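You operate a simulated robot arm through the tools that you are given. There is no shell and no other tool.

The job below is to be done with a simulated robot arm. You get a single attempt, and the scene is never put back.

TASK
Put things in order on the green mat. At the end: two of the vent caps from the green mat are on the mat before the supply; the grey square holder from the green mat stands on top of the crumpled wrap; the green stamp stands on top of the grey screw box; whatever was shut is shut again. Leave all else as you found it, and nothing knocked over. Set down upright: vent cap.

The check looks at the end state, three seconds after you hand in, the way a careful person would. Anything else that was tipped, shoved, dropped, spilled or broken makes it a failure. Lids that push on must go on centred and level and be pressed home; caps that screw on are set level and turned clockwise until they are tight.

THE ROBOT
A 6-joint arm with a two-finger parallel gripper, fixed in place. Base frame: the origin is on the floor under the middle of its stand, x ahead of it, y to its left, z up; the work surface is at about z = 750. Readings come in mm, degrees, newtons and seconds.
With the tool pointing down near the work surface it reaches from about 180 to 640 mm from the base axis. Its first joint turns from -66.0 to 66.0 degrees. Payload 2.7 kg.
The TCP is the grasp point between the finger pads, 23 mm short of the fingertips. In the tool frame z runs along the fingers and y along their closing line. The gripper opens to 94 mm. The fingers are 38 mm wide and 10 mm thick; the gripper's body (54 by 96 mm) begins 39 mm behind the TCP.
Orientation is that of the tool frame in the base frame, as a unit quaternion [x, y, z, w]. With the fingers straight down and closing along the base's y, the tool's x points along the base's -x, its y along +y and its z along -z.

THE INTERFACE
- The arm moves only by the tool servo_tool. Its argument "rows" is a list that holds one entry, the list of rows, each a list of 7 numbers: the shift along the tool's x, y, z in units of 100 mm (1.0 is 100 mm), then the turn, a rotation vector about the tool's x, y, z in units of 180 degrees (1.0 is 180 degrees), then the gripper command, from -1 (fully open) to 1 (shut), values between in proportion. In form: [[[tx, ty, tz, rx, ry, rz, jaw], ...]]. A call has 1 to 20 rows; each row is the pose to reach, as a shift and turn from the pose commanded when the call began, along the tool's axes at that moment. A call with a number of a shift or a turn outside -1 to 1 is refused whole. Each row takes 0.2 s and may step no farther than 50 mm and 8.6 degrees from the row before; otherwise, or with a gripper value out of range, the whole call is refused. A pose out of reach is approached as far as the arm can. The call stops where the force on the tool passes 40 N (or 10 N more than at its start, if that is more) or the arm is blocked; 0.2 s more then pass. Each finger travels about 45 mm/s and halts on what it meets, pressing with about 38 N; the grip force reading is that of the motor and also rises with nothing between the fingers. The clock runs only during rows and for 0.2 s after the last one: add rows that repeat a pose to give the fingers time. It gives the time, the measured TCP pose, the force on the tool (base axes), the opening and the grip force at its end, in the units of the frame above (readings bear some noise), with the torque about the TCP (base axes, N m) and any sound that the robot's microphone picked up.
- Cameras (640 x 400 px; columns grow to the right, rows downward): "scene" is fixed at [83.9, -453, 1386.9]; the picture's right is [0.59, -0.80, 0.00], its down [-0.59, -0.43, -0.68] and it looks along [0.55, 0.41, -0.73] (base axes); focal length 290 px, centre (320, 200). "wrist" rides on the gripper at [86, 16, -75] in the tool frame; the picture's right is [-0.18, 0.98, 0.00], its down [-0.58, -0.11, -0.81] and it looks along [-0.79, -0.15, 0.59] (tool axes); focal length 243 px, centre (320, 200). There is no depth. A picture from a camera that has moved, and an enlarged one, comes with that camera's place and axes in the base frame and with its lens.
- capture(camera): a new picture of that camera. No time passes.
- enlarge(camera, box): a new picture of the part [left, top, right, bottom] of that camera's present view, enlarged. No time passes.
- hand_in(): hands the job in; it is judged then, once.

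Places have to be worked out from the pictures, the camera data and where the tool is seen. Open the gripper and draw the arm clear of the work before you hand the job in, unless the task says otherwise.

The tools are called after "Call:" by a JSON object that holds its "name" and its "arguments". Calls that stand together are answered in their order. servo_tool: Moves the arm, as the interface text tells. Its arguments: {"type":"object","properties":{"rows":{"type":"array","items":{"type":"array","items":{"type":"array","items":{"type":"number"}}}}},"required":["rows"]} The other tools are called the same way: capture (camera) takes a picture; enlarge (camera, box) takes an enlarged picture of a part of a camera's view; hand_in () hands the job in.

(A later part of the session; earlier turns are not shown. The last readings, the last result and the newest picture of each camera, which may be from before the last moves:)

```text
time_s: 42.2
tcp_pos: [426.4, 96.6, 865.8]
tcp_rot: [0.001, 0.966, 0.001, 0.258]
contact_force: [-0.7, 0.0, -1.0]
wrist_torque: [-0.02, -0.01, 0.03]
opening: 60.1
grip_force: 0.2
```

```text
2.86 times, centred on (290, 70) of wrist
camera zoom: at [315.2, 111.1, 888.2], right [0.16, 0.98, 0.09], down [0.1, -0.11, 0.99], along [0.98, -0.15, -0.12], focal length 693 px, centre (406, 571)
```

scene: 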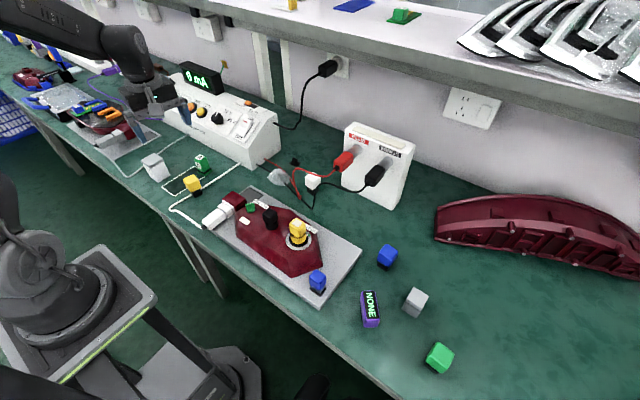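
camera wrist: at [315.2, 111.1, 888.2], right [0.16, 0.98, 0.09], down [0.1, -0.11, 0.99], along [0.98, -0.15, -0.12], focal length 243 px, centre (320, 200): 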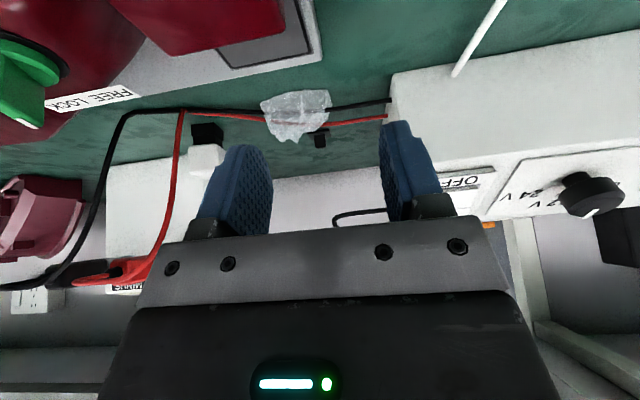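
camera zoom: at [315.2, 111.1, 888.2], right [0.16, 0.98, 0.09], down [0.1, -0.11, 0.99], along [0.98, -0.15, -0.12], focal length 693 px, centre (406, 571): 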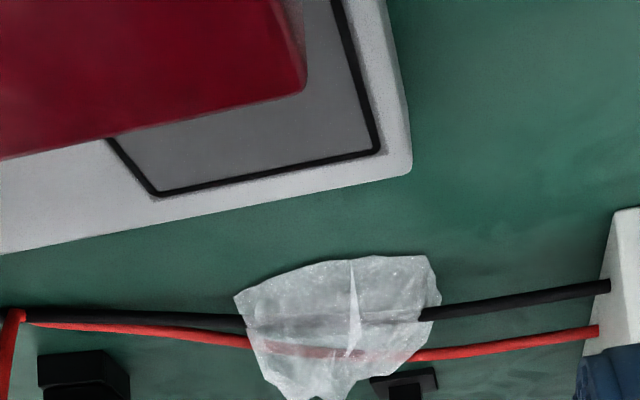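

The wrap's profile is visible now; I enlarge it.

Call:
{"name": "enlarge", "arguments": {"camera": "wrist", "box": [240, 75, 350, 155]}}

Call:
{"name": "enlarge", "arguments": {"camera": "scene", "box": [255, 155, 325, 200]}}

```text
5.00 times, centred on (295, 115) of wrist
camera zoom: at [315.2, 111.1, 888.2], right [0.16, 0.98, 0.09], down [0.1, -0.11, 0.99], along [0.98, -0.15, -0.12], focal length 1213 px, centre (445, 625)
```

zoom: 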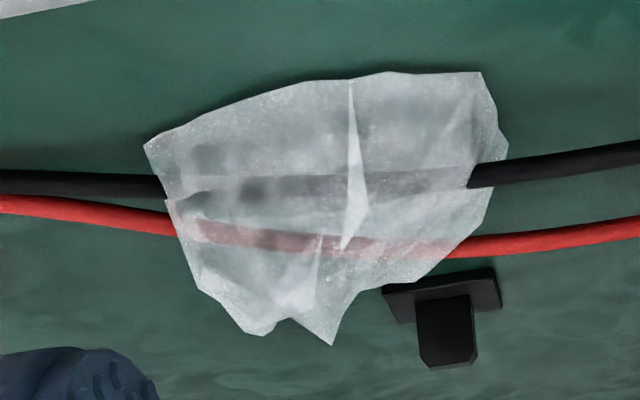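

```text
8.89 times, centred on (290, 178) of scene
camera zoom: at [83.9, -453.0, 1386.9], right [0.59, -0.8, 0.0], down [-0.59, -0.43, -0.68], along [0.55, 0.41, -0.73], focal length 2575 px, centre (587, 400)
```

zoom: 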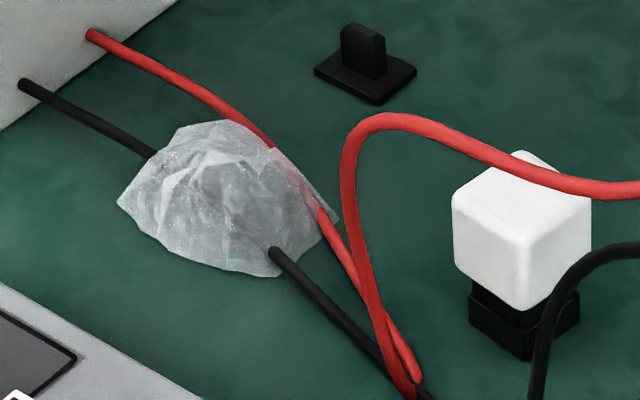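

The wrap is a crumpled dome about 35 mm high, spanning roughly x 535–585, y 23–97, with its crest near (562, 58). I reverse the tilt and rise again before going to the grey holder.

Call:
{"name": "servo_tool", "arguments": {"rows": [[[-0.15, 0, -0.26, 0, 0, 0, -0.28], [-0.3, 0, -0.52, 0, 0.0417, 0, -0.28], [-0.44, 0, -0.78, 0, 0.0833, 0, -0.28], [-0.44, 0, -0.78, 0, 0.125, 0, -0.28], [-0.44, 0, -0.78, 0, 0.1667, 0, -0.28], [-0.44, 0, -0.78, 0, 0.1667, 0, -0.28]]]}}

```text
time_s: 43.6
tcp_pos: [426.6, 97.0, 955.0]
tcp_rot: [0.0, 1.0, 0.001, -0.002]
contact_force: [0.4, -0.1, -0.1]
wrist_torque: [-0.04, -0.01, 0.01]
opening: 60.2
grip_force: 0.1
out of reach, approached as far as the arm can: row 2, 3
```

Upright again at (427, 97, 955). I travel right at this height toward the grey holder.

Call:
{"name": "servo_tool", "arguments": {"rows": [[[0, -0.45, 0, 0, 0, 0, -0.28], [0, -0.9, 0, 0, 0, 0, -0.28], [0, -1.0, 0, 0, 0, 0, -0.28]]]}}

```text
time_s: 44.4
tcp_pos: [426.1, -2.7, 956.8]
tcp_rot: [0.001, 1.0, 0.001, 0.0]
contact_force: [-1.0, -0.1, -1.0]
wrist_torque: [-0.02, 0.02, 0.03]
opening: 60.4
grip_force: 0.1
```

Clear so far; another 100 mm right.

Call:
{"name": "servo_tool", "arguments": {"rows": [[[0, -0.45, 0, 0, 0, 0, -0.28], [0, -0.9, 0, 0, 0, 0, -0.28], [0, -1.0, 0, 0, 0, 0, -0.28]]]}}

```text
time_s: 45.2
tcp_pos: [426.1, -104.2, 954.7]
tcp_rot: [0.0, 1.0, 0.001, 0.0]
contact_force: [0.1, -0.7, 0.3]
wrist_torque: [0.01, -0.02, 0.0]
opening: 60.2
grip_force: 0.1
```

Continuing right over the maroon fixture, well above it.

Call:
{"name": "servo_tool", "arguments": {"rows": [[[0, -0.45, 0, 0, 0, 0, -0.28], [0, -0.9, 0, 0, 0, 0, -0.28], [0, -1.0, 0, 0, 0, 0, -0.28]]]}}

```text
time_s: 46.0
tcp_pos: [427.0, -203.6, 955.7]
tcp_rot: [0.001, 1.0, 0.0, 0.001]
contact_force: [-0.2, 0.2, 0.0]
wrist_torque: [0.01, 0.02, -0.06]
opening: 59.9
grip_force: 0.1
```

Continuing, now also lowering a little past the fixture.

Call:
{"name": "servo_tool", "arguments": {"rows": [[[0, -0.45, 0, 0, 0, 0, -0.28], [0, -0.9, 0.1, 0, 0, 0, -0.28], [0, -1.0, 0.2, 0, 0, 0, -0.28]]]}}

```text
time_s: 46.8
tcp_pos: [427.4, -303.3, 936.0]
tcp_rot: [0.0, 1.0, 0.001, -0.001]
contact_force: [-0.3, -1.1, -0.2]
wrist_torque: [0.0, 0.01, -0.01]
opening: 60.3
grip_force: 0.0
```

Next 100 mm right and down to about z 900.

Call:
{"name": "servo_tool", "arguments": {"rows": [[[0, -0.45, 0.1, 0, 0, 0, -0.28], [0, -0.9, 0.2, 0, 0, 0, -0.28], [0, -1.0, 0.35, 0, 0, 0, -0.28]]]}}

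Call:
{"name": "capture", "arguments": {"camera": "wrist"}}

```text
time_s: 47.6
tcp_pos: [427.4, -404.1, 900.9]
tcp_rot: [0.0, 1.0, 0.001, -0.001]
contact_force: [0.6, -0.5, -0.5]
wrist_torque: [-0.02, -0.03, -0.01]
opening: 60.2
grip_force: 0.1
```

```text
taken
camera wrist: at [340.1, -389.0, 976.4], right [0.18, 0.98, 0.0], down [0.58, -0.11, 0.81], along [0.79, -0.15, -0.59], focal length 243 px, centre (320, 200)
```

wrist: 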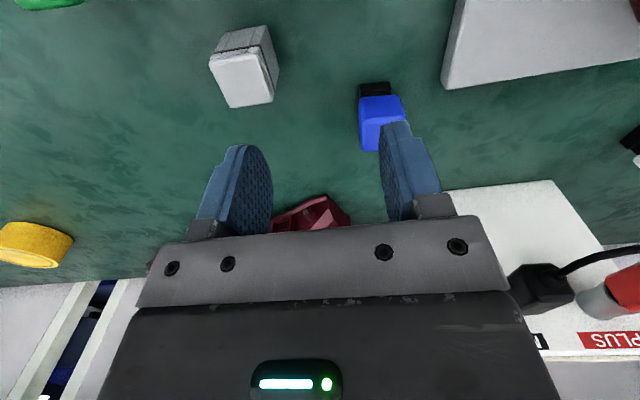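

The holder is in view at the upper left. I enlarge it for an accurate fix.

Call:
{"name": "enlarge", "arguments": {"camera": "wrist", "box": [190, 10, 300, 120]}}

```text
3.64 times, centred on (245, 65) of wrist
camera zoom: at [340.1, -389.0, 976.4], right [0.18, 0.98, 0.0], down [0.58, -0.11, 0.81], along [0.79, -0.15, -0.59], focal length 882 px, centre (593, 691)
```

zoom: 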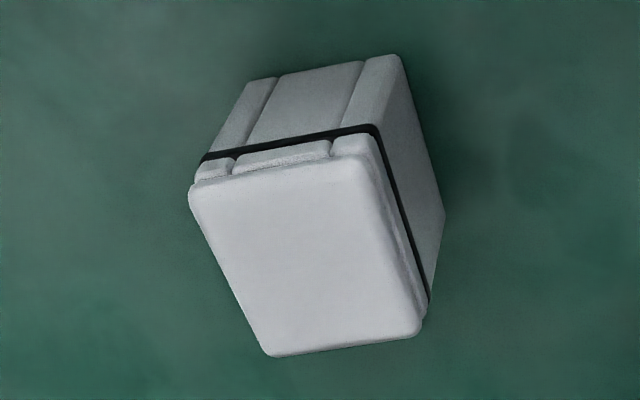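

The holder's top is centred at (422.7, -462.7), about 36 mm square and aligned with the axes. I move above it to z about 850.

Call:
{"name": "servo_tool", "arguments": {"rows": [[[0.02, -0.3, 0.1, 0, 0, 0, -0.28], [0.047, -0.586, 0.3, 0, 0, 0, -0.28], [0.047, -0.586, 0.5, 0, 0, 0, -0.28], [0.047, -0.586, 0.5, 0, 0, 0, -0.28]]]}}

Call:
{"name": "capture", "arguments": {"camera": "wrist"}}

Call:
{"name": "enlarge", "arguments": {"camera": "wrist", "box": [260, 50, 380, 170]}}

```text
time_s: 48.6
tcp_pos: [421.6, -461.3, 850.2]
tcp_rot: [-0.001, 1.0, 0.0, 0.0]
contact_force: [0.2, 0.4, -0.2]
wrist_torque: [-0.01, -0.02, 0.01]
opening: 60.3
grip_force: 0.0
```

```text
taken
camera wrist: at [336.0, -446.0, 925.8], right [0.18, 0.98, 0.0], down [0.58, -0.11, 0.81], along [0.79, -0.15, -0.59], focal length 243 px, centre (320, 200)
```

wrist: 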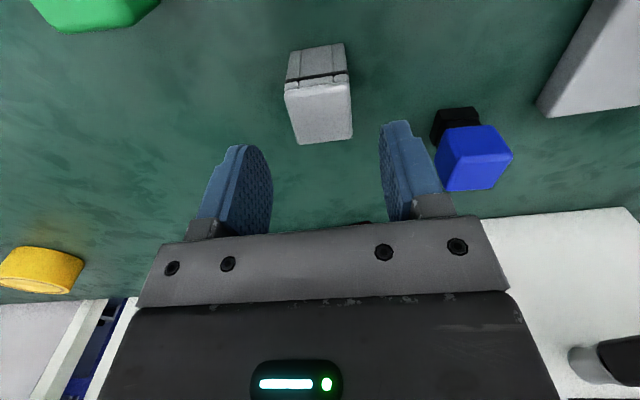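

```text
3.33 times, centred on (320, 110) of wrist
camera zoom: at [336.0, -446.0, 925.8], right [0.18, 0.98, 0.0], down [0.58, -0.11, 0.81], along [0.79, -0.15, -0.59], focal length 809 px, centre (320, 500)
```

zoom: 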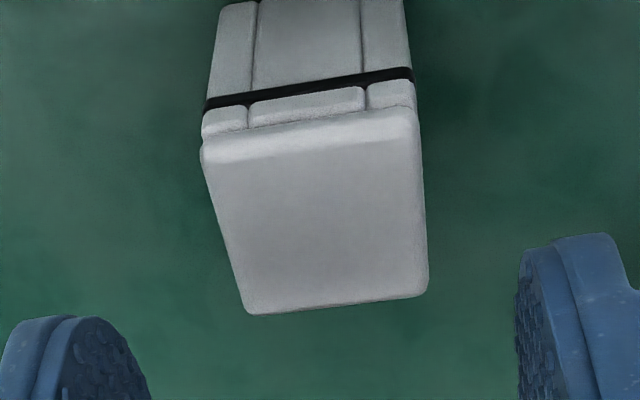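

Holder centre measures (422.7, -461.4) against TCP (421.6, -461.3), so it is well centred. I descend to z about 796 to grip its upper half, leaving the bottom free for the wrap.

Call:
{"name": "servo_tool", "arguments": {"rows": [[[-0.01, 0, 0.15, 0, 0, 0, -0.28], [-0.01, 0, 0.35, 0, 0, 0, -0.28], [-0.01, 0, 0.54, 0, 0, 0, -0.28], [-0.01, 0, 0.54, 0, 0, 0, -0.28]]]}}

```text
time_s: 49.6
tcp_pos: [423.0, -461.8, 796.1]
tcp_rot: [0.001, 1.0, 0.0, 0.0]
contact_force: [0.7, -0.3, 0.1]
wrist_torque: [-0.02, 0.03, 0.01]
opening: 60.3
grip_force: 0.1
```

In place with no contact. I close on the holder.

Call:
{"name": "servo_tool", "arguments": {"rows": [[[0, 0, 0, 0, 0, 0, 0.1], [0, 0, 0, 0, 0, 0, 0.5], [0, 0, 0, 0, 0, 0, 0.5], [0, 0, 0, 0, 0, 0, 0.5], [0, 0, 0, 0, 0, 0, 0.5]]]}}

Call:
{"name": "capture", "arguments": {"camera": "wrist"}}

```text
time_s: 50.8
tcp_pos: [422.4, -461.6, 795.3]
tcp_rot: [0.0, 1.0, 0.0, 0.0]
contact_force: [-0.6, 0.4, -0.5]
wrist_torque: [-0.01, -0.04, -0.04]
opening: 35.1
grip_force: 37.3
```

```text
taken
camera wrist: at [337.0, -446.7, 871.4], right [0.18, 0.98, 0.0], down [0.58, -0.11, 0.81], along [0.79, -0.15, -0.59], focal length 243 px, centre (320, 200)
```

wrist: 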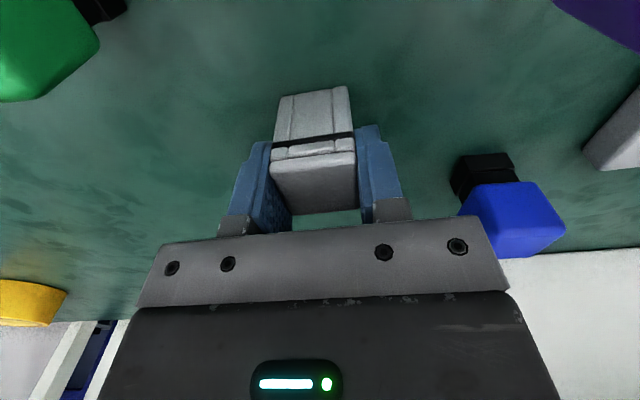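

The holder is gripped at 35.1 mm. I lift it 100 mm.

Call:
{"name": "servo_tool", "arguments": {"rows": [[[0, 0, -0.15, 0, 0, 0, 0.5], [0, 0, -0.4, 0, 0, 0, 0.5], [0, 0, -0.7, 0, 0, 0, 0.5], [0, 0, -1.0, 0, 0, 0, 0.5]]]}}

Call:
{"name": "capture", "arguments": {"camera": "scene"}}

```text
time_s: 51.8
tcp_pos: [424.0, -462.4, 895.1]
tcp_rot: [0.0, 1.0, 0.001, 0.0]
contact_force: [-0.7, 0.2, -1.2]
wrist_torque: [0.01, -0.01, 0.03]
opening: 35.3
grip_force: 37.9
```

```text
taken
```

scene: 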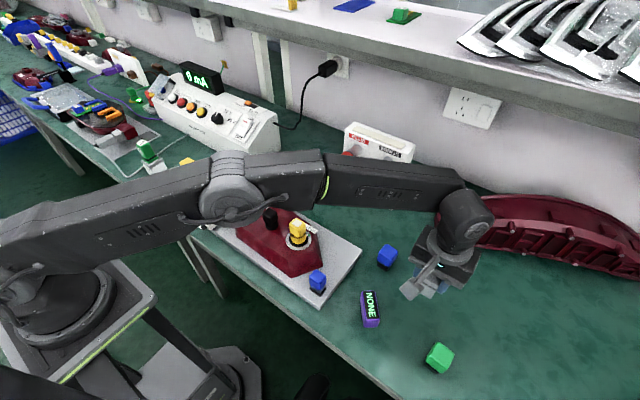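

The holder is up. With the arm extended this way the far-left rack is unobstructed, so I take one zoom there for completeness.

Call:
{"name": "enlarge", "arguments": {"camera": "scene", "box": [0, 5, 100, 68]}}

Call:
{"name": "enlarge", "arguments": {"camera": "scene", "box": [60, 20, 160, 83]}}

```text
6.35 times, centred on (50, 36) of scene
camera zoom: at [83.9, -453.0, 1386.9], right [0.59, -0.8, 0.0], down [-0.59, -0.43, -0.68], along [0.55, 0.41, -0.73], focal length 1839 px, centre (2034, 1238)
```

zoom: 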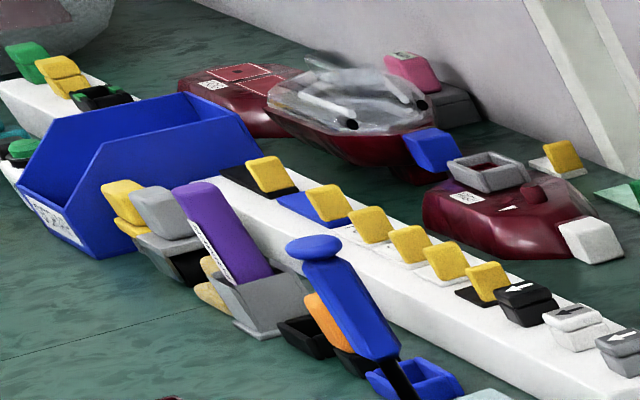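

```text
6.35 times, centred on (110, 52) of scene
camera zoom: at [83.9, -453.0, 1386.9], right [0.59, -0.8, 0.0], down [-0.59, -0.43, -0.68], along [0.55, 0.41, -0.73], focal length 1839 px, centre (1653, 1143)
```

zoom: 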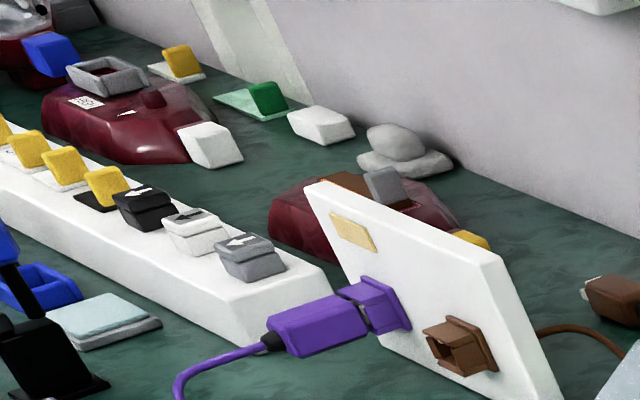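

No labels there that change my reading. I carry the holder back along x ≈ 424, raising it to clear the fixture.

Call:
{"name": "servo_tool", "arguments": {"rows": [[[0, 0.4, -0.1, 0, 0, 0, 0.5], [0, 0.8, -0.3, 0, 0, 0, 0.5], [0, 1.0, -0.6, 0, 0, 0, 0.5]]]}}

```text
time_s: 52.6
tcp_pos: [421.0, -361.6, 955.0]
tcp_rot: [0.0, 1.0, 0.001, -0.001]
contact_force: [-0.1, 0.9, -0.7]
wrist_torque: [0.02, 0.01, 0.01]
opening: 35.0
grip_force: 38.0
```

Raised to 955 mm. Next 100 mm to the left.

Call:
{"name": "servo_tool", "arguments": {"rows": [[[0, 0.4, -0.1, 0, 0, 0, 0.5], [0, 0.8, -0.1, 0, 0, 0, 0.5], [0, 1.0, -0.1, 0, 0, 0, 0.5]]]}}

```text
time_s: 53.4
tcp_pos: [421.0, -261.5, 963.3]
tcp_rot: [0.001, 1.0, 0.001, -0.001]
contact_force: [0.8, 0.0, -0.4]
wrist_torque: [0.0, 0.0, -0.04]
opening: 35.3
grip_force: 38.0
```

Holding well; another 100 mm left.

Call:
{"name": "servo_tool", "arguments": {"rows": [[[0, 0.4, 0, 0, 0, 0, 0.5], [0, 0.8, 0, 0, 0, 0, 0.5], [0, 1.0, 0, 0, 0, 0, 0.5]]]}}

```text
time_s: 54.2
tcp_pos: [421.6, -162.7, 966.1]
tcp_rot: [0.0, 1.0, 0.0, 0.0]
contact_force: [-1.0, 0.8, -0.3]
wrist_torque: [-0.01, 0.0, -0.01]
opening: 35.1
grip_force: 37.6
```

Another 100 mm left, above the fixture.

Call:
{"name": "servo_tool", "arguments": {"rows": [[[0, 0.4, 0, 0, 0, 0, 0.5], [0, 0.8, 0, 0, 0, 0, 0.5], [0, 1.0, 0, 0, 0, 0, 0.5]]]}}

```text
time_s: 55.0
tcp_pos: [421.1, -61.4, 966.8]
tcp_rot: [0.001, 1.0, 0.002, -0.001]
contact_force: [-0.3, 0.1, -1.1]
wrist_torque: [-0.03, 0.02, 0.0]
opening: 35.0
grip_force: 37.8
```

And 100 mm more, starting toward the wrap in x.

Call:
{"name": "servo_tool", "arguments": {"rows": [[[0, 0.4, 0, 0, 0, 0, 0.5], [-0.1, 0.8, 0, 0, 0, 0, 0.5], [-0.4, 1.0, 0, 0, 0, 0, 0.5]]]}}

```text
time_s: 55.8
tcp_pos: [461.4, 39.0, 965.8]
tcp_rot: [0.001, 1.0, -0.001, 0.0]
contact_force: [0.2, 0.3, -0.3]
wrist_torque: [0.0, 0.03, 0.0]
opening: 35.1
grip_force: 38.0
```

I look down at the wrap from here before the final approach.

Call:
{"name": "capture", "arguments": {"camera": "wrist"}}

Call:
{"name": "enlarge", "arguments": {"camera": "wrist", "box": [300, 60, 420, 150]}}

```text
taken
camera wrist: at [375.3, 54.8, 1042.4], right [0.19, 0.98, 0.0], down [0.58, -0.11, 0.81], along [0.79, -0.15, -0.59], focal length 243 px, centre (320, 200)
```

wrist: 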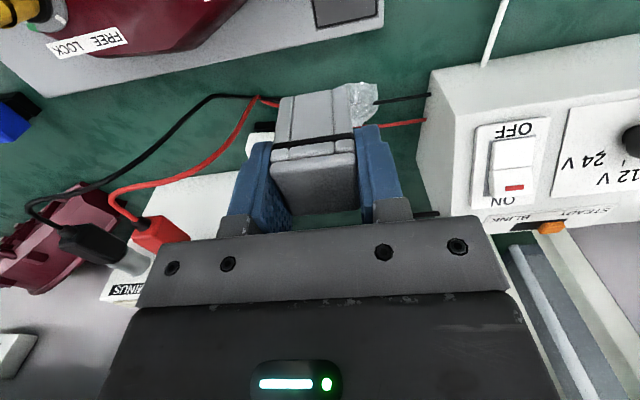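

```text
4.44 times, centred on (360, 105) of wrist
camera zoom: at [375.3, 54.8, 1042.4], right [0.19, 0.98, 0.0], down [0.58, -0.11, 0.81], along [0.79, -0.15, -0.59], focal length 1078 px, centre (142, 622)
```

zoom: 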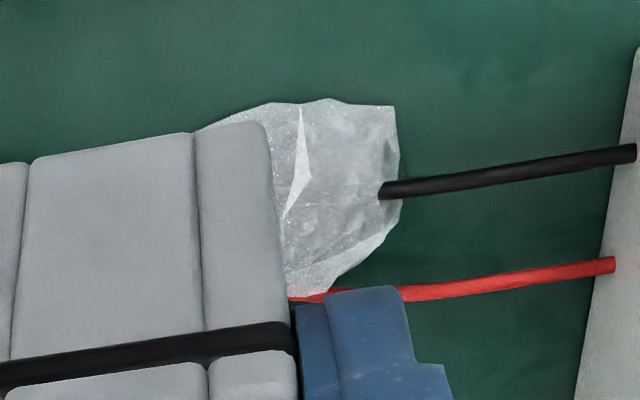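

I triangulated creases on the wrap: its top plateau lies around x 550–570, y 40–65 at z ≈ 785–790. I move the holder over (560, 55) and descend partway.

Call:
{"name": "servo_tool", "arguments": {"rows": [[[-0.3, 0.05, 0, 0, 0, 0, 0.5], [-0.6, 0.1, 0.1, 0, 0, 0, 0.5], [-0.9, 0.16, 0.2, 0, 0, 0, 0.5], [-0.985, 0.16, 0.4, 0, 0, 0, 0.5], [-0.985, 0.16, 0.6, 0, 0, 0, 0.5]]]}}

Call:
{"name": "enlarge", "arguments": {"camera": "scene", "box": [220, 110, 340, 200]}}

Call:
{"name": "capture", "arguments": {"camera": "wrist"}}

```text
time_s: 57.0
tcp_pos: [560.3, 54.4, 908.1]
tcp_rot: [0.0, 1.0, 0.0, -0.001]
contact_force: [0.2, 0.7, -1.2]
wrist_torque: [0.02, 0.0, 0.01]
opening: 35.2
grip_force: 37.8
```

```text
4.44 times, centred on (280, 155) of scene
camera zoom: at [83.9, -453.0, 1386.9], right [0.59, -0.8, 0.0], down [-0.59, -0.43, -0.68], along [0.55, 0.41, -0.73], focal length 1288 px, centre (498, 400)
```

zoom: 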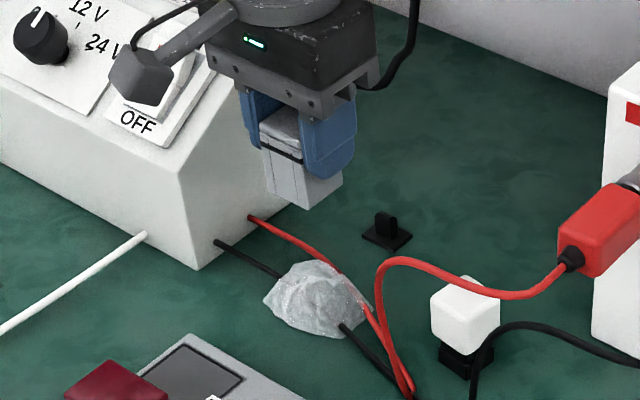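

```text
taken
camera wrist: at [474.2, 68.4, 983.3], right [0.18, 0.98, 0.0], down [0.58, -0.11, 0.81], along [0.79, -0.15, -0.59], focal length 243 px, centre (320, 200)
```

wrist: 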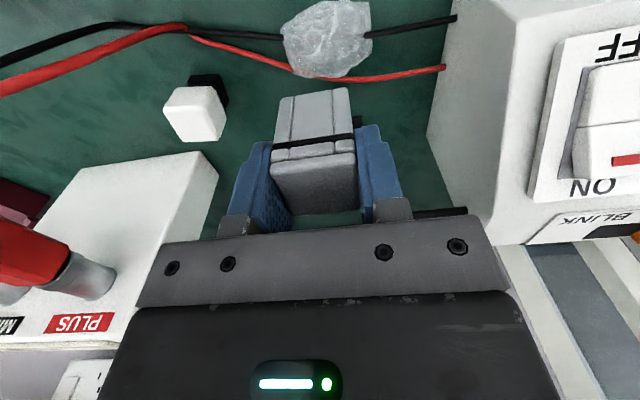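

This view looks nearly straight down onto the wrap. I enlarge it to find its crest.

Call:
{"name": "enlarge", "arguments": {"camera": "wrist", "box": [270, 0, 390, 90]}}

Call:
{"name": "enlarge", "arguments": {"camera": "scene", "box": [260, 150, 310, 185]}}

```text
4.44 times, centred on (330, 45) of wrist
camera zoom: at [474.2, 68.4, 983.3], right [0.18, 0.98, 0.0], down [0.58, -0.11, 0.81], along [0.79, -0.15, -0.59], focal length 1078 px, centre (276, 889)
```

zoom: 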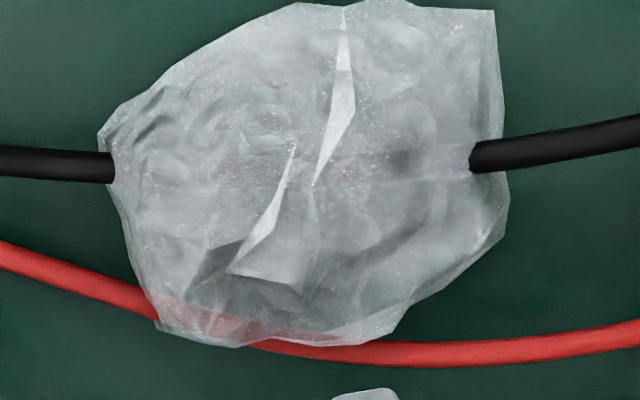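

```text
11.43 times, centred on (285, 168) of scene
camera zoom: at [83.9, -453.0, 1386.9], right [0.59, -0.8, 0.0], down [-0.59, -0.43, -0.68], along [0.55, 0.41, -0.73], focal length 3311 px, centre (720, 571)
```

zoom: 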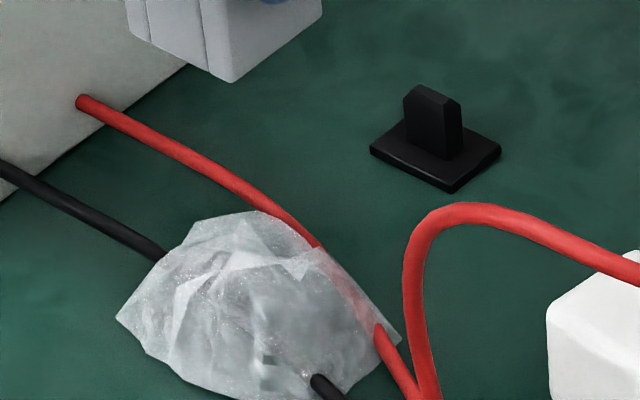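

The wrap's footprint is x 535–592, y 22–97, so its middle is about (563, 59). I shift slightly and descend until the holder's bottom is about 10 mm above the expected crest.

Call:
{"name": "servo_tool", "arguments": {"rows": [[[-0.02, 0.03, 0.2, 0, 0, 0, 0.5], [-0.02, 0.03, 0.4, 0, 0, 0, 0.5], [-0.02, 0.03, 0.6, 0, 0, 0, 0.5], [-0.02, 0.03, 0.6, 0, 0, 0, 0.5]]]}}

Call:
{"name": "enlarge", "arguments": {"camera": "scene", "box": [240, 120, 330, 195]}}

Call:
{"name": "enlarge", "arguments": {"camera": "wrist", "box": [240, 40, 400, 150]}}

```text
time_s: 58.0
tcp_pos: [563.6, 56.1, 847.2]
tcp_rot: [0.0, 1.0, 0.0, 0.0]
contact_force: [0.7, -0.1, -0.5]
wrist_torque: [-0.03, 0.01, 0.04]
opening: 34.9
grip_force: 38.2
```

```text
5.33 times, centred on (285, 158) of scene
camera zoom: at [83.9, -453.0, 1386.9], right [0.59, -0.8, 0.0], down [-0.59, -0.43, -0.68], along [0.55, 0.41, -0.73], focal length 1545 px, centre (507, 427)
```

zoom: 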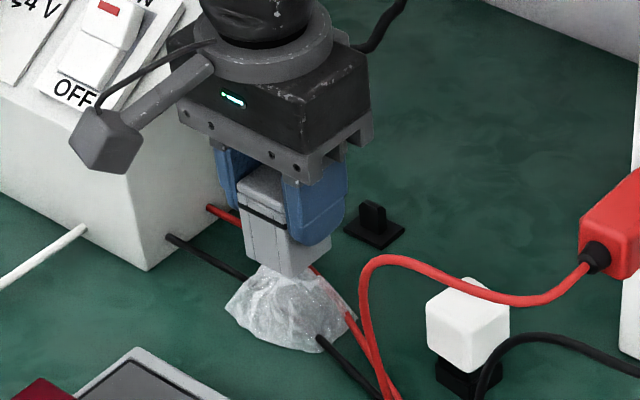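

```text
3.64 times, centred on (320, 95) of wrist
camera zoom: at [477.4, 70.3, 922.5], right [0.18, 0.98, 0.0], down [0.58, -0.11, 0.81], along [0.79, -0.15, -0.59], focal length 882 px, centre (320, 582)
```

zoom: 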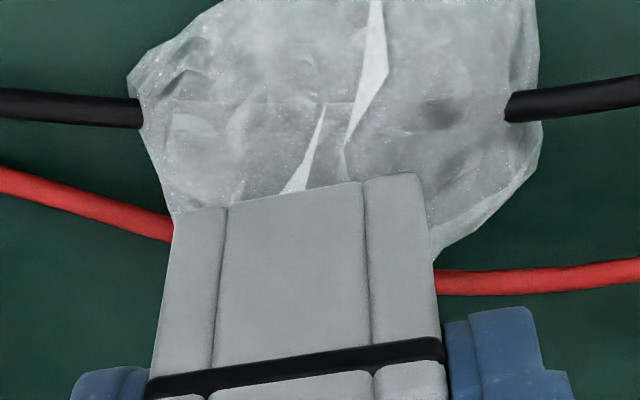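

The holder is centred above the wrap. I lower in small steps and read the force.

Call:
{"name": "servo_tool", "arguments": {"rows": [[[0, 0, 0.03, 0, 0, 0, 0.5], [0, 0, 0.06, 0, 0, 0, 0.5], [0, 0, 0.08, 0, 0, 0, 0.5]]]}}

```text
time_s: 58.8
tcp_pos: [564.7, 55.3, 840.1]
tcp_rot: [0.0, 1.0, 0.001, 0.001]
contact_force: [-6.3, -0.3, 17.9]
wrist_torque: [-0.06, 0.42, 0.02]
opening: 35.2
grip_force: 37.6
```

Contact at TCP z ≈ 840 with 17.9 N, and the torque puts the contact at about (557, 53), on the near side of centre. I back off and look at how the two meet.

Call:
{"name": "servo_tool", "arguments": {"rows": [[[0, 0, -0.02, 0, 0, 0, 0.5], [0, 0, -0.02, 0, 0, 0, 0.5]]]}}

Call:
{"name": "enlarge", "arguments": {"camera": "scene", "box": [260, 140, 320, 190]}}

Call:
{"name": "enlarge", "arguments": {"camera": "wrist", "box": [260, 50, 380, 140]}}

```text
time_s: 59.4
tcp_pos: [564.1, 55.4, 840.7]
tcp_rot: [0.0, 1.0, 0.001, 0.001]
contact_force: [3.2, -0.2, 8.0]
wrist_torque: [-0.04, -0.19, 0.02]
opening: 35.1
grip_force: 37.9
```

```text
8.00 times, centred on (290, 165) of scene
camera zoom: at [83.8, -453.0, 1386.8], right [0.59, -0.8, 0.0], down [-0.59, -0.43, -0.68], along [0.55, 0.41, -0.73], focal length 2318 px, centre (560, 480)
```

zoom: 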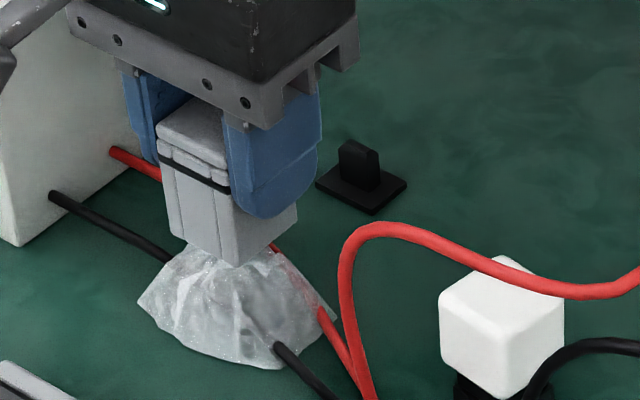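

```text
4.44 times, centred on (320, 95) of wrist
camera zoom: at [477.7, 71.2, 916.8], right [0.18, 0.98, 0.0], down [0.58, -0.11, 0.81], along [0.79, -0.15, -0.59], focal length 1078 px, centre (320, 667)
```

zoom: 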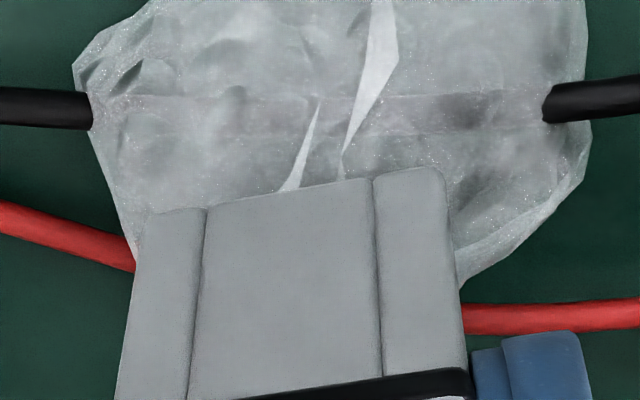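

After easing off, the contact centroid moved to the +x side, which suggests a broad support rather than a single peak. I ease off another millimetre to leave it barely resting.

Call:
{"name": "servo_tool", "arguments": {"rows": [[[0, 0, -0.008, 0, 0, 0, 0.5], [0, 0, -0.008, 0, 0, 0, 0.5]]]}}

```text
time_s: 60.0
tcp_pos: [563.4, 56.2, 841.6]
tcp_rot: [0.0, 1.0, 0.001, 0.0]
contact_force: [1.2, 1.2, 4.7]
wrist_torque: [0.07, -0.1, 0.04]
opening: 35.1
grip_force: 37.6
```

The support centroid wanders over ±8 mm in x, so the holder seems to rest on a broad top. I loosen the grip just 2–3 mm, staying around the holder, and look for tilting.

Call:
{"name": "servo_tool", "arguments": {"rows": [[[0, 0, 0, 0, 0, 0, 0.25], [0, 0, 0, 0, 0, 0, 0.2], [0, 0, 0, 0, 0, 0, 0.18], [0, 0, 0, 0, 0, 0, 0.18], [0, 0, 0, 0, 0, 0, 0.18]]]}}

Call:
{"name": "enlarge", "arguments": {"camera": "scene", "box": [260, 140, 320, 190]}}

Call:
{"name": "enlarge", "arguments": {"camera": "wrist", "box": [250, 60, 390, 240]}}

```text
time_s: 61.2
tcp_pos: [563.0, 55.8, 841.3]
tcp_rot: [0.0, 1.0, 0.001, 0.0]
contact_force: [-1.0, -0.3, 0.4]
wrist_torque: [-0.01, 0.01, -0.01]
opening: 38.8
grip_force: 0.1
```

```text
8.00 times, centred on (290, 165) of scene
camera zoom: at [83.9, -453.0, 1386.9], right [0.59, -0.8, 0.0], down [-0.59, -0.43, -0.68], along [0.55, 0.41, -0.73], focal length 2318 px, centre (560, 480)
```

zoom: 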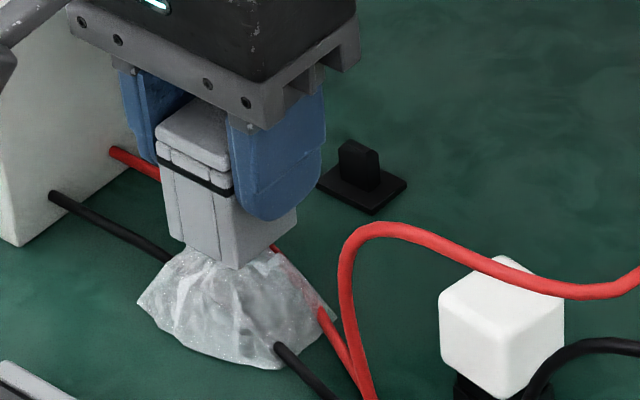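

```text
2.22 times, centred on (320, 150) of wrist
camera zoom: at [477.4, 70.6, 917.5], right [0.18, 0.98, 0.0], down [0.58, -0.11, 0.81], along [0.79, -0.15, -0.59], focal length 539 px, centre (320, 311)
```

zoom: 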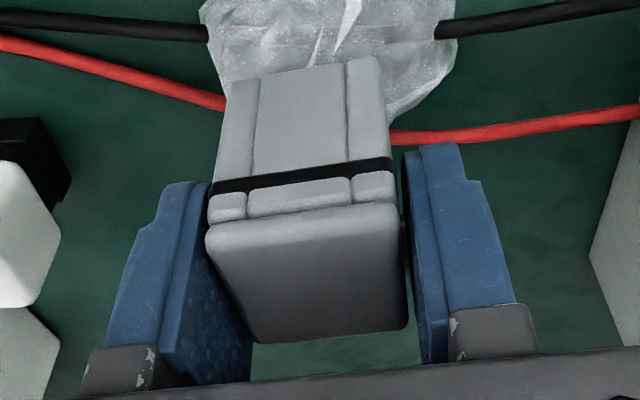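

The holder stands by itself with no visible tilt. I wait about two seconds with the fingers loosely around it to see whether it stays.

Call:
{"name": "servo_tool", "arguments": {"rows": [[[0, 0, 0, 0, 0, 0, 0.15], [0, 0, 0, 0, 0, 0, 0.12], [0, 0, 0, 0, 0, 0, 0.1], [0, 0, 0, 0, 0, 0, 0.1], [0, 0, 0, 0, 0, 0, 0.1], [0, 0, 0, 0, 0, 0, 0.1], [0, 0, 0, 0, 0, 0, 0.1], [0, 0, 0, 0, 0, 0, 0.1], [0, 0, 0, 0, 0, 0, 0.1], [0, 0, 0, 0, 0, 0, 0.1]]]}}

Call:
{"name": "enlarge", "arguments": {"camera": "scene", "box": [260, 140, 320, 190]}}

Call:
{"name": "enlarge", "arguments": {"camera": "wrist", "box": [250, 60, 390, 240]}}

```text
time_s: 63.4
tcp_pos: [563.4, 55.5, 840.9]
tcp_rot: [0.0, 1.0, 0.001, 0.0]
contact_force: [0.6, 0.4, 0.0]
wrist_torque: [0.0, -0.01, 0.02]
opening: 42.2
grip_force: 0.0
```

```text
8.00 times, centred on (290, 165) of scene
camera zoom: at [83.9, -453.0, 1386.9], right [0.59, -0.8, 0.0], down [-0.59, -0.43, -0.68], along [0.55, 0.41, -0.73], focal length 2318 px, centre (560, 480)
```

zoom: 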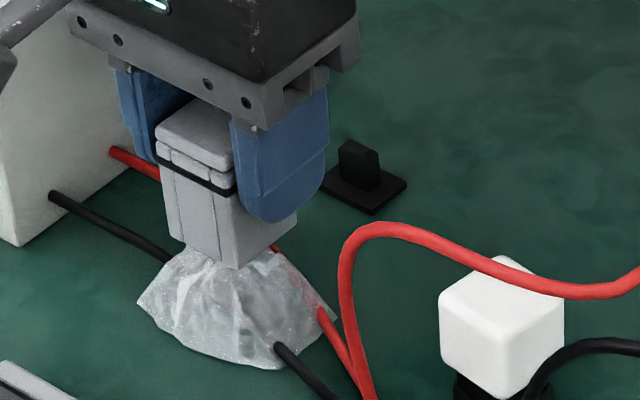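

```text
2.22 times, centred on (320, 150) of wrist
camera zoom: at [477.4, 70.6, 917.4], right [0.18, 0.98, 0.0], down [0.58, -0.11, 0.81], along [0.79, -0.15, -0.59], focal length 539 px, centre (320, 311)
```

zoom: 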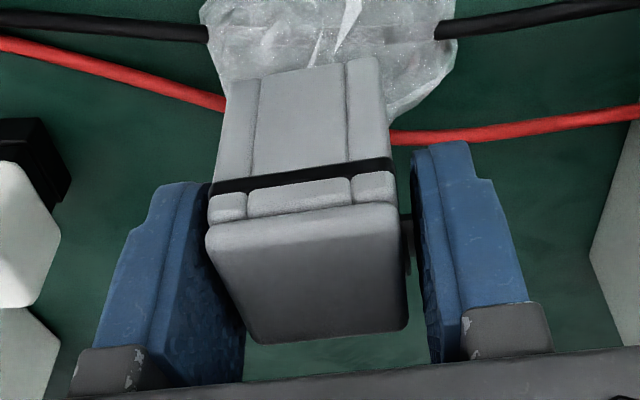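

It has stayed perfectly still. I open to 60 mm and check once more before rising.

Call:
{"name": "servo_tool", "arguments": {"rows": [[[0, 0, 0, 0, 0, 0, 0.0], [0, 0, 0, 0, 0, 0, -0.15], [0, 0, 0, 0, 0, 0, -0.28], [0, 0, 0, 0, 0, 0, -0.28], [0, 0, 0, 0, 0, 0, -0.28]]]}}

Call:
{"name": "enlarge", "arguments": {"camera": "wrist", "box": [190, 40, 450, 240]}}

```text
time_s: 64.6
tcp_pos: [562.5, 56.5, 840.7]
tcp_rot: [0.0, 1.0, 0.0, 0.0]
contact_force: [0.3, 1.0, 0.0]
wrist_torque: [0.03, -0.02, -0.02]
opening: 60.0
grip_force: 0.0
```

```text
2.00 times, centred on (320, 140) of wrist
camera zoom: at [477.4, 70.6, 917.4], right [0.18, 0.98, 0.0], down [0.58, -0.11, 0.81], along [0.79, -0.15, -0.59], focal length 485 px, centre (320, 320)
```

zoom: 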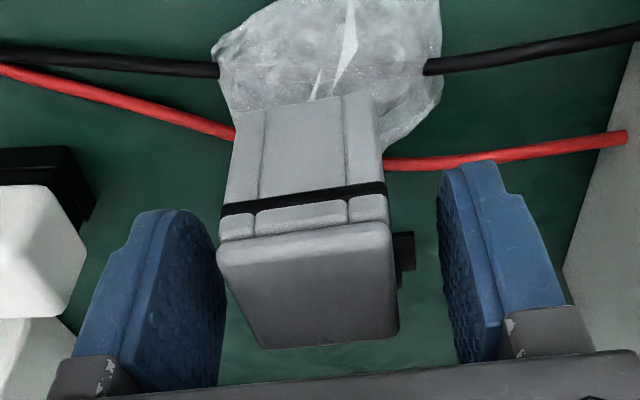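

Clear on both sides and standing level. I rise straight up 100 mm.

Call:
{"name": "servo_tool", "arguments": {"rows": [[[0, 0, -0.15, 0, 0, 0, -0.28], [0, 0, -0.4, 0, 0, 0, -0.28], [0, 0, -0.7, 0, 0, 0, -0.28], [0, 0, -1.0, 0, 0, 0, -0.28]]]}}

Call:
{"name": "enlarge", "arguments": {"camera": "scene", "box": [240, 130, 330, 195]}}

Call:
{"name": "capture", "arguments": {"camera": "wrist"}}

```text
time_s: 65.6
tcp_pos: [562.5, 54.1, 942.4]
tcp_rot: [0.0, 1.0, 0.0, 0.0]
contact_force: [-0.1, 0.5, 0.1]
wrist_torque: [0.01, -0.03, 0.0]
opening: 60.5
grip_force: 0.2
```

```text
6.15 times, centred on (285, 162) of scene
camera zoom: at [83.9, -453.0, 1386.9], right [0.59, -0.8, 0.0], down [-0.59, -0.43, -0.68], along [0.55, 0.41, -0.73], focal length 1783 px, centre (535, 431)
```

zoom: 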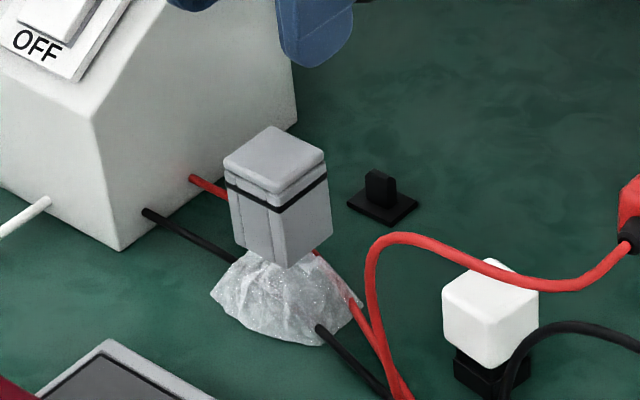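

```text
taken
camera wrist: at [476.5, 70.0, 1018.6], right [0.18, 0.98, 0.0], down [0.58, -0.11, 0.81], along [0.79, -0.15, -0.59], focal length 243 px, centre (320, 200)
```

wrist: 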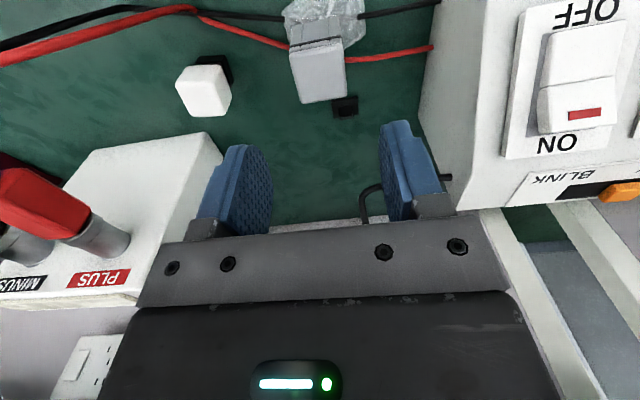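

The grey holder stands level on the wrap. For the second cap I choose the blue one at (483, -362), because the white one is hemmed in by the leads. I retreat from this corner first.

Call:
{"name": "servo_tool", "arguments": {"rows": [[[0.35, -0.1, -0.1, 0, 0, 0, -0.28], [0.7, -0.3, -0.1, 0, 0, 0, -0.28], [1.0, -0.6, -0.1, 0, 0, 0, -0.28], [1.0, -1.0, -0.1, 0, 0, 0, -0.28]]]}}

```text
time_s: 66.6
tcp_pos: [459.7, -44.0, 951.8]
tcp_rot: [0.0, 1.0, 0.001, 0.0]
contact_force: [-0.1, 0.4, 0.0]
wrist_torque: [0.0, -0.01, -0.02]
opening: 60.3
grip_force: 0.0
```

Now 100 mm right at this height.

Call:
{"name": "servo_tool", "arguments": {"rows": [[[0, -0.45, 0, 0, 0, 0, -0.28], [0, -0.9, 0, 0, 0, 0, -0.28], [0, -1.0, 0, 0, 0, 0, -0.28]]]}}

```text
time_s: 67.4
tcp_pos: [462.7, -143.9, 950.5]
tcp_rot: [-0.001, 1.0, 0.001, 0.0]
contact_force: [-0.1, 0.1, 0.1]
wrist_torque: [-0.01, -0.01, -0.01]
opening: 60.1
grip_force: 0.0
```

Another 100 mm right.

Call:
{"name": "servo_tool", "arguments": {"rows": [[[0, -0.45, 0, 0, 0, 0, -0.28], [0, -0.9, 0, 0, 0, 0, -0.28], [0, -1.0, 0, 0, 0, 0, -0.28]]]}}

```text
time_s: 68.2
tcp_pos: [462.5, -244.1, 950.7]
tcp_rot: [0.0, 1.0, 0.001, 0.001]
contact_force: [0.4, 0.4, 0.6]
wrist_torque: [0.02, 0.0, -0.01]
opening: 60.3
grip_force: 0.1
```

Another 90 mm right while lowering to about z 900, near the blue cap.

Call:
{"name": "servo_tool", "arguments": {"rows": [[[0, -0.4, 0.1, 0, 0, 0, -0.28], [0, -0.8, 0.3, 0, 0, 0, -0.28], [0, -0.95, 0.5, 0, 0, 0, -0.28]]]}}

Call:
{"name": "capture", "arguments": {"camera": "wrist"}}

Call:
{"name": "enlarge", "arguments": {"camera": "wrist", "box": [240, 0, 400, 140]}}

```text
time_s: 69.0
tcp_pos: [463.6, -341.4, 900.5]
tcp_rot: [0.0, 1.0, 0.001, 0.0]
contact_force: [0.0, -1.4, -0.6]
wrist_torque: [0.02, -0.01, -0.03]
opening: 60.4
grip_force: 0.0
```

```text
taken
camera wrist: at [377.1, -325.9, 975.4], right [0.18, 0.98, 0.0], down [0.58, -0.11, 0.81], along [0.79, -0.15, -0.59], focal length 243 px, centre (320, 200)
```

wrist: 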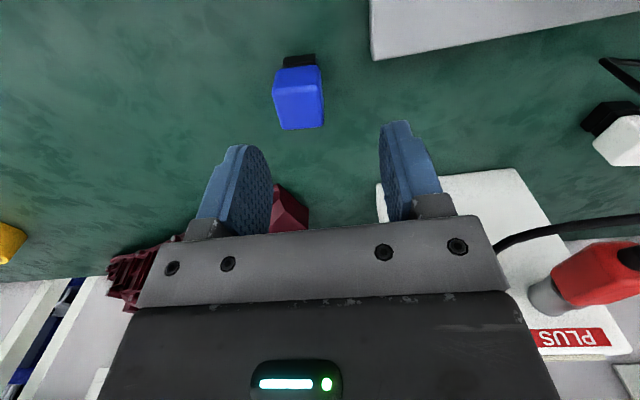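

```text
2.86 times, centred on (320, 70) of wrist
camera zoom: at [377.1, -325.9, 975.4], right [0.18, 0.98, 0.0], down [0.58, -0.11, 0.81], along [0.79, -0.15, -0.59], focal length 693 px, centre (320, 571)
```

zoom: 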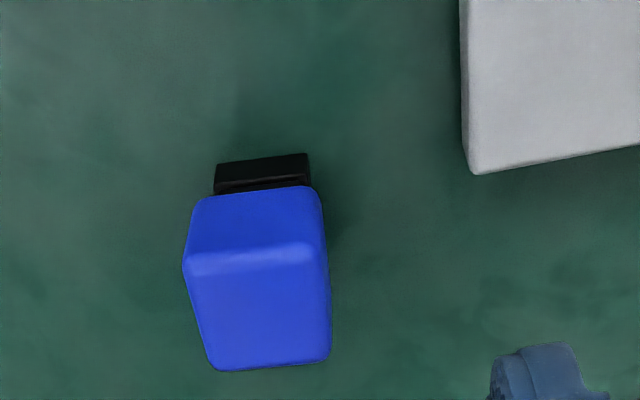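

The blue cap's top is centred at (482.4, -361.1), yaw about -4°. I move above it with matching yaw, to z about 850.

Call:
{"name": "servo_tool", "arguments": {"rows": [[[-0.1, -0.1, 0.1, 0, 0, 0.01, -0.28], [-0.188, -0.197, 0.3, 0, 0, 0.022, -0.28], [-0.188, -0.197, 0.5, 0, 0, 0.022, -0.28], [-0.188, -0.197, 0.5, 0, 0, 0.022, -0.28]]]}}

Call:
{"name": "capture", "arguments": {"camera": "wrist"}}

Call:
{"name": "enlarge", "arguments": {"camera": "wrist", "box": [260, 50, 380, 170]}}

```text
time_s: 70.0
tcp_pos: [481.5, -358.6, 848.5]
tcp_rot: [0.034, 0.999, -0.001, 0.0]
contact_force: [0.6, -0.9, 0.4]
wrist_torque: [-0.01, -0.02, -0.01]
opening: 60.2
grip_force: 0.0
```

```text
taken
camera wrist: at [396.9, -339.0, 925.1], right [0.25, 0.97, 0.0], down [0.57, -0.15, 0.81], along [0.78, -0.2, -0.59], focal length 243 px, centre (320, 200)
```

wrist: 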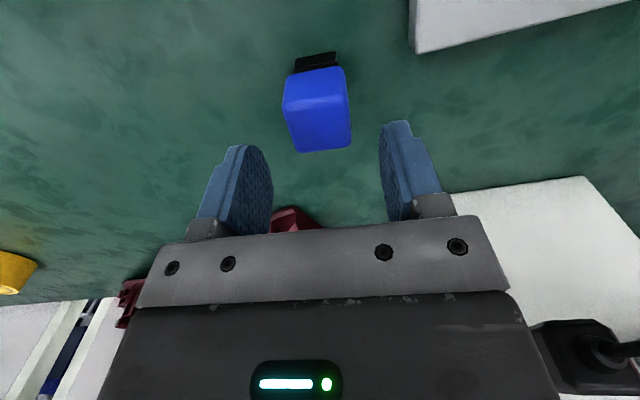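

```text
3.33 times, centred on (320, 110) of wrist
camera zoom: at [396.9, -339.0, 925.1], right [0.25, 0.97, 0.0], down [0.57, -0.15, 0.81], along [0.78, -0.2, -0.59], focal length 809 px, centre (320, 500)
```

zoom: 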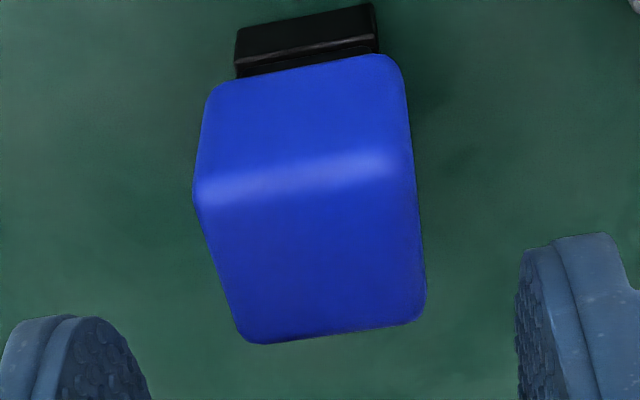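

Relative to the tool axis the cap is within 0.3 mm laterally and 1.7 mm forward. I correct and descend to z about 795.

Call:
{"name": "servo_tool", "arguments": {"rows": [[[-0.015, 0, 0.15, 0, 0, 0, -0.28], [-0.015, 0, 0.35, 0, 0, 0, -0.28], [-0.015, 0, 0.54, 0, 0, 0, -0.28], [-0.015, 0, 0.54, 0, 0, 0, -0.28]]]}}

```text
time_s: 71.0
tcp_pos: [483.5, -358.8, 794.9]
tcp_rot: [0.035, 0.999, -0.001, 0.0]
contact_force: [-0.5, -0.3, -0.1]
wrist_torque: [-0.01, 0.01, 0.01]
opening: 60.1
grip_force: 0.0
```

The y reading is a bit off my camera estimate, so I check the finger gaps visually before closing.

Call:
{"name": "enlarge", "arguments": {"camera": "wrist", "box": [180, 60, 460, 250]}}

```text
2.11 times, centred on (320, 155) of wrist
camera zoom: at [399.0, -337.6, 871.7], right [0.25, 0.97, 0.0], down [0.57, -0.15, 0.81], along [0.78, -0.2, -0.59], focal length 511 px, centre (320, 295)
```

zoom: 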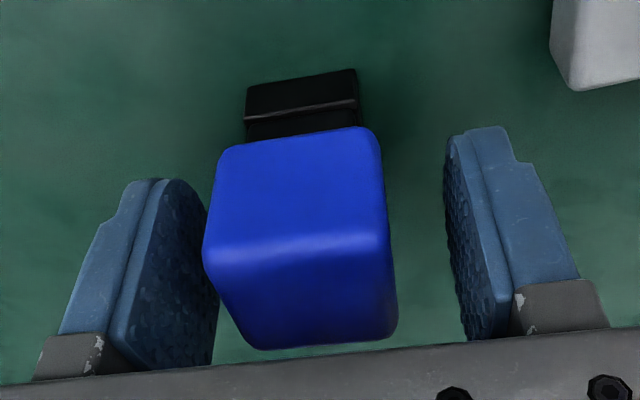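

The cap sits about 2 mm toward the left finger compared with the earlier grasp, so I shift 2 mm in -y and then close.

Call:
{"name": "servo_tool", "arguments": {"rows": [[[0, -0.021, 0, 0, 0, 0, -0.28], [0, -0.021, 0, 0, 0, 0, -0.1], [0, -0.021, 0, 0, 0, 0, 0.1], [0, -0.021, 0, 0, 0, 0, 0.5], [0, -0.021, 0, 0, 0, 0, 0.5], [0, -0.021, 0, 0, 0, 0, 0.5], [0, -0.021, 0, 0, 0, 0, 0.5]]]}}

Call:
{"name": "enlarge", "arguments": {"camera": "wrist", "box": [180, 60, 460, 250]}}

```text
time_s: 72.6
tcp_pos: [483.3, -360.6, 795.5]
tcp_rot: [0.034, 0.999, 0.001, 0.0]
contact_force: [0.1, 0.1, -0.8]
wrist_torque: [0.0, -0.01, -0.02]
opening: 34.8
grip_force: 38.2
```

```text
2.11 times, centred on (320, 155) of wrist
camera zoom: at [398.7, -339.5, 872.0], right [0.25, 0.97, 0.0], down [0.57, -0.15, 0.81], along [0.78, -0.2, -0.59], focal length 511 px, centre (320, 295)
```

zoom: 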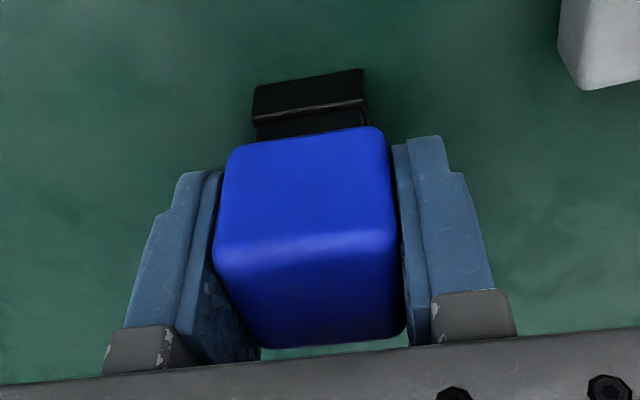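

The blue cap is gripped squarely at 35 mm. I lift it straight up.

Call:
{"name": "servo_tool", "arguments": {"rows": [[[0, 0, -0.15, 0, 0, 0, 0.5], [0, 0, -0.4, 0, 0, 0, 0.5], [0, 0, -0.7, 0, 0, 0, 0.5], [0, 0, -1.0, 0, 0, 0, 0.5]]]}}

```text
time_s: 73.6
tcp_pos: [483.1, -359.4, 898.3]
tcp_rot: [0.035, 0.999, 0.001, 0.0]
contact_force: [-0.6, -0.5, -0.7]
wrist_torque: [0.0, 0.04, 0.03]
opening: 35.3
grip_force: 38.4
```

Lifted. I carry it back left along x ≈ 430 at about z 963, squaring the yaw to zero.

Call:
{"name": "servo_tool", "arguments": {"rows": [[[0.15, 0.2, -0.2, 0, 0, -0.01, 0.5], [0.3, 0.45, -0.4, 0, 0, -0.022, 0.5], [0.45, 0.68, -0.6, 0, 0, -0.022, 0.5], [0.56, 0.86, -0.65, 0, 0, -0.022, 0.5]]]}}

```text
time_s: 74.6
tcp_pos: [433.4, -269.5, 961.0]
tcp_rot: [0.0, 1.0, 0.0, -0.001]
contact_force: [0.1, 0.0, -0.6]
wrist_torque: [-0.02, -0.02, -0.01]
opening: 35.1
grip_force: 38.2
```

Holding at (433, -270, 961). Next 100 mm left.

Call:
{"name": "servo_tool", "arguments": {"rows": [[[0, 0.4, 0, 0, 0, 0, 0.5], [0, 0.8, 0, 0, 0, 0, 0.5], [0, 1.0, 0, 0, 0, 0, 0.5]]]}}

```text
time_s: 75.4
tcp_pos: [435.1, -169.7, 962.9]
tcp_rot: [0.0, 1.0, 0.0, -0.001]
contact_force: [-0.8, 0.9, 0.0]
wrist_torque: [-0.02, 0.04, 0.03]
opening: 35.3
grip_force: 37.9
```

Continuing left 100 mm over the fixture.

Call:
{"name": "servo_tool", "arguments": {"rows": [[[0, 0.4, 0, 0, 0, 0, 0.5], [0, 0.8, 0, 0, 0, 0, 0.5], [0, 1.0, 0, 0, 0, 0, 0.5]]]}}

```text
time_s: 76.2
tcp_pos: [432.6, -70.8, 961.2]
tcp_rot: [-0.001, 1.0, 0.001, 0.0]
contact_force: [0.2, 0.5, -0.8]
wrist_torque: [0.0, -0.03, -0.01]
opening: 35.2
grip_force: 37.7
```

Another 100 mm left.

Call:
{"name": "servo_tool", "arguments": {"rows": [[[0, 0.4, 0, 0, 0, 0, 0.5], [0, 0.8, 0, 0, 0, 0, 0.5], [0, 1.0, 0, 0, 0, 0, 0.5]]]}}

```text
time_s: 77.0
tcp_pos: [433.5, 30.7, 962.1]
tcp_rot: [-0.001, 1.0, 0.001, -0.001]
contact_force: [0.2, 0.8, 0.0]
wrist_torque: [0.02, -0.01, -0.02]
opening: 35.2
grip_force: 37.7
```

Another 100 mm left, easing back in x toward the mat.

Call:
{"name": "servo_tool", "arguments": {"rows": [[[0.1, 0.4, 0, 0, 0, 0, 0.5], [0.3, 0.75, 0, 0, 0, 0, 0.5], [0.5, 1.0, 0, 0, 0, 0, 0.5]]]}}

```text
time_s: 77.8
tcp_pos: [383.4, 129.5, 963.7]
tcp_rot: [0.001, 1.0, 0.001, 0.001]
contact_force: [-0.5, 0.6, -0.2]
wrist_torque: [-0.01, 0.0, -0.01]
opening: 35.1
grip_force: 37.8
```

Two more moves bring me over the near half of the mat; the first one now.

Call:
{"name": "servo_tool", "arguments": {"rows": [[[0.15, 0.35, 0, 0, 0, 0, 0.5], [0.3, 0.75, 0, 0, 0, 0, 0.5], [0.33, 0.95, 0.1, 0, 0, 0, 0.5]]]}}

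```text
time_s: 78.6
tcp_pos: [352.6, 224.6, 952.6]
tcp_rot: [0.0, 1.0, 0.001, 0.0]
contact_force: [-0.8, -0.3, -1.0]
wrist_torque: [0.02, 0.0, 0.0]
opening: 35.0
grip_force: 37.5
```

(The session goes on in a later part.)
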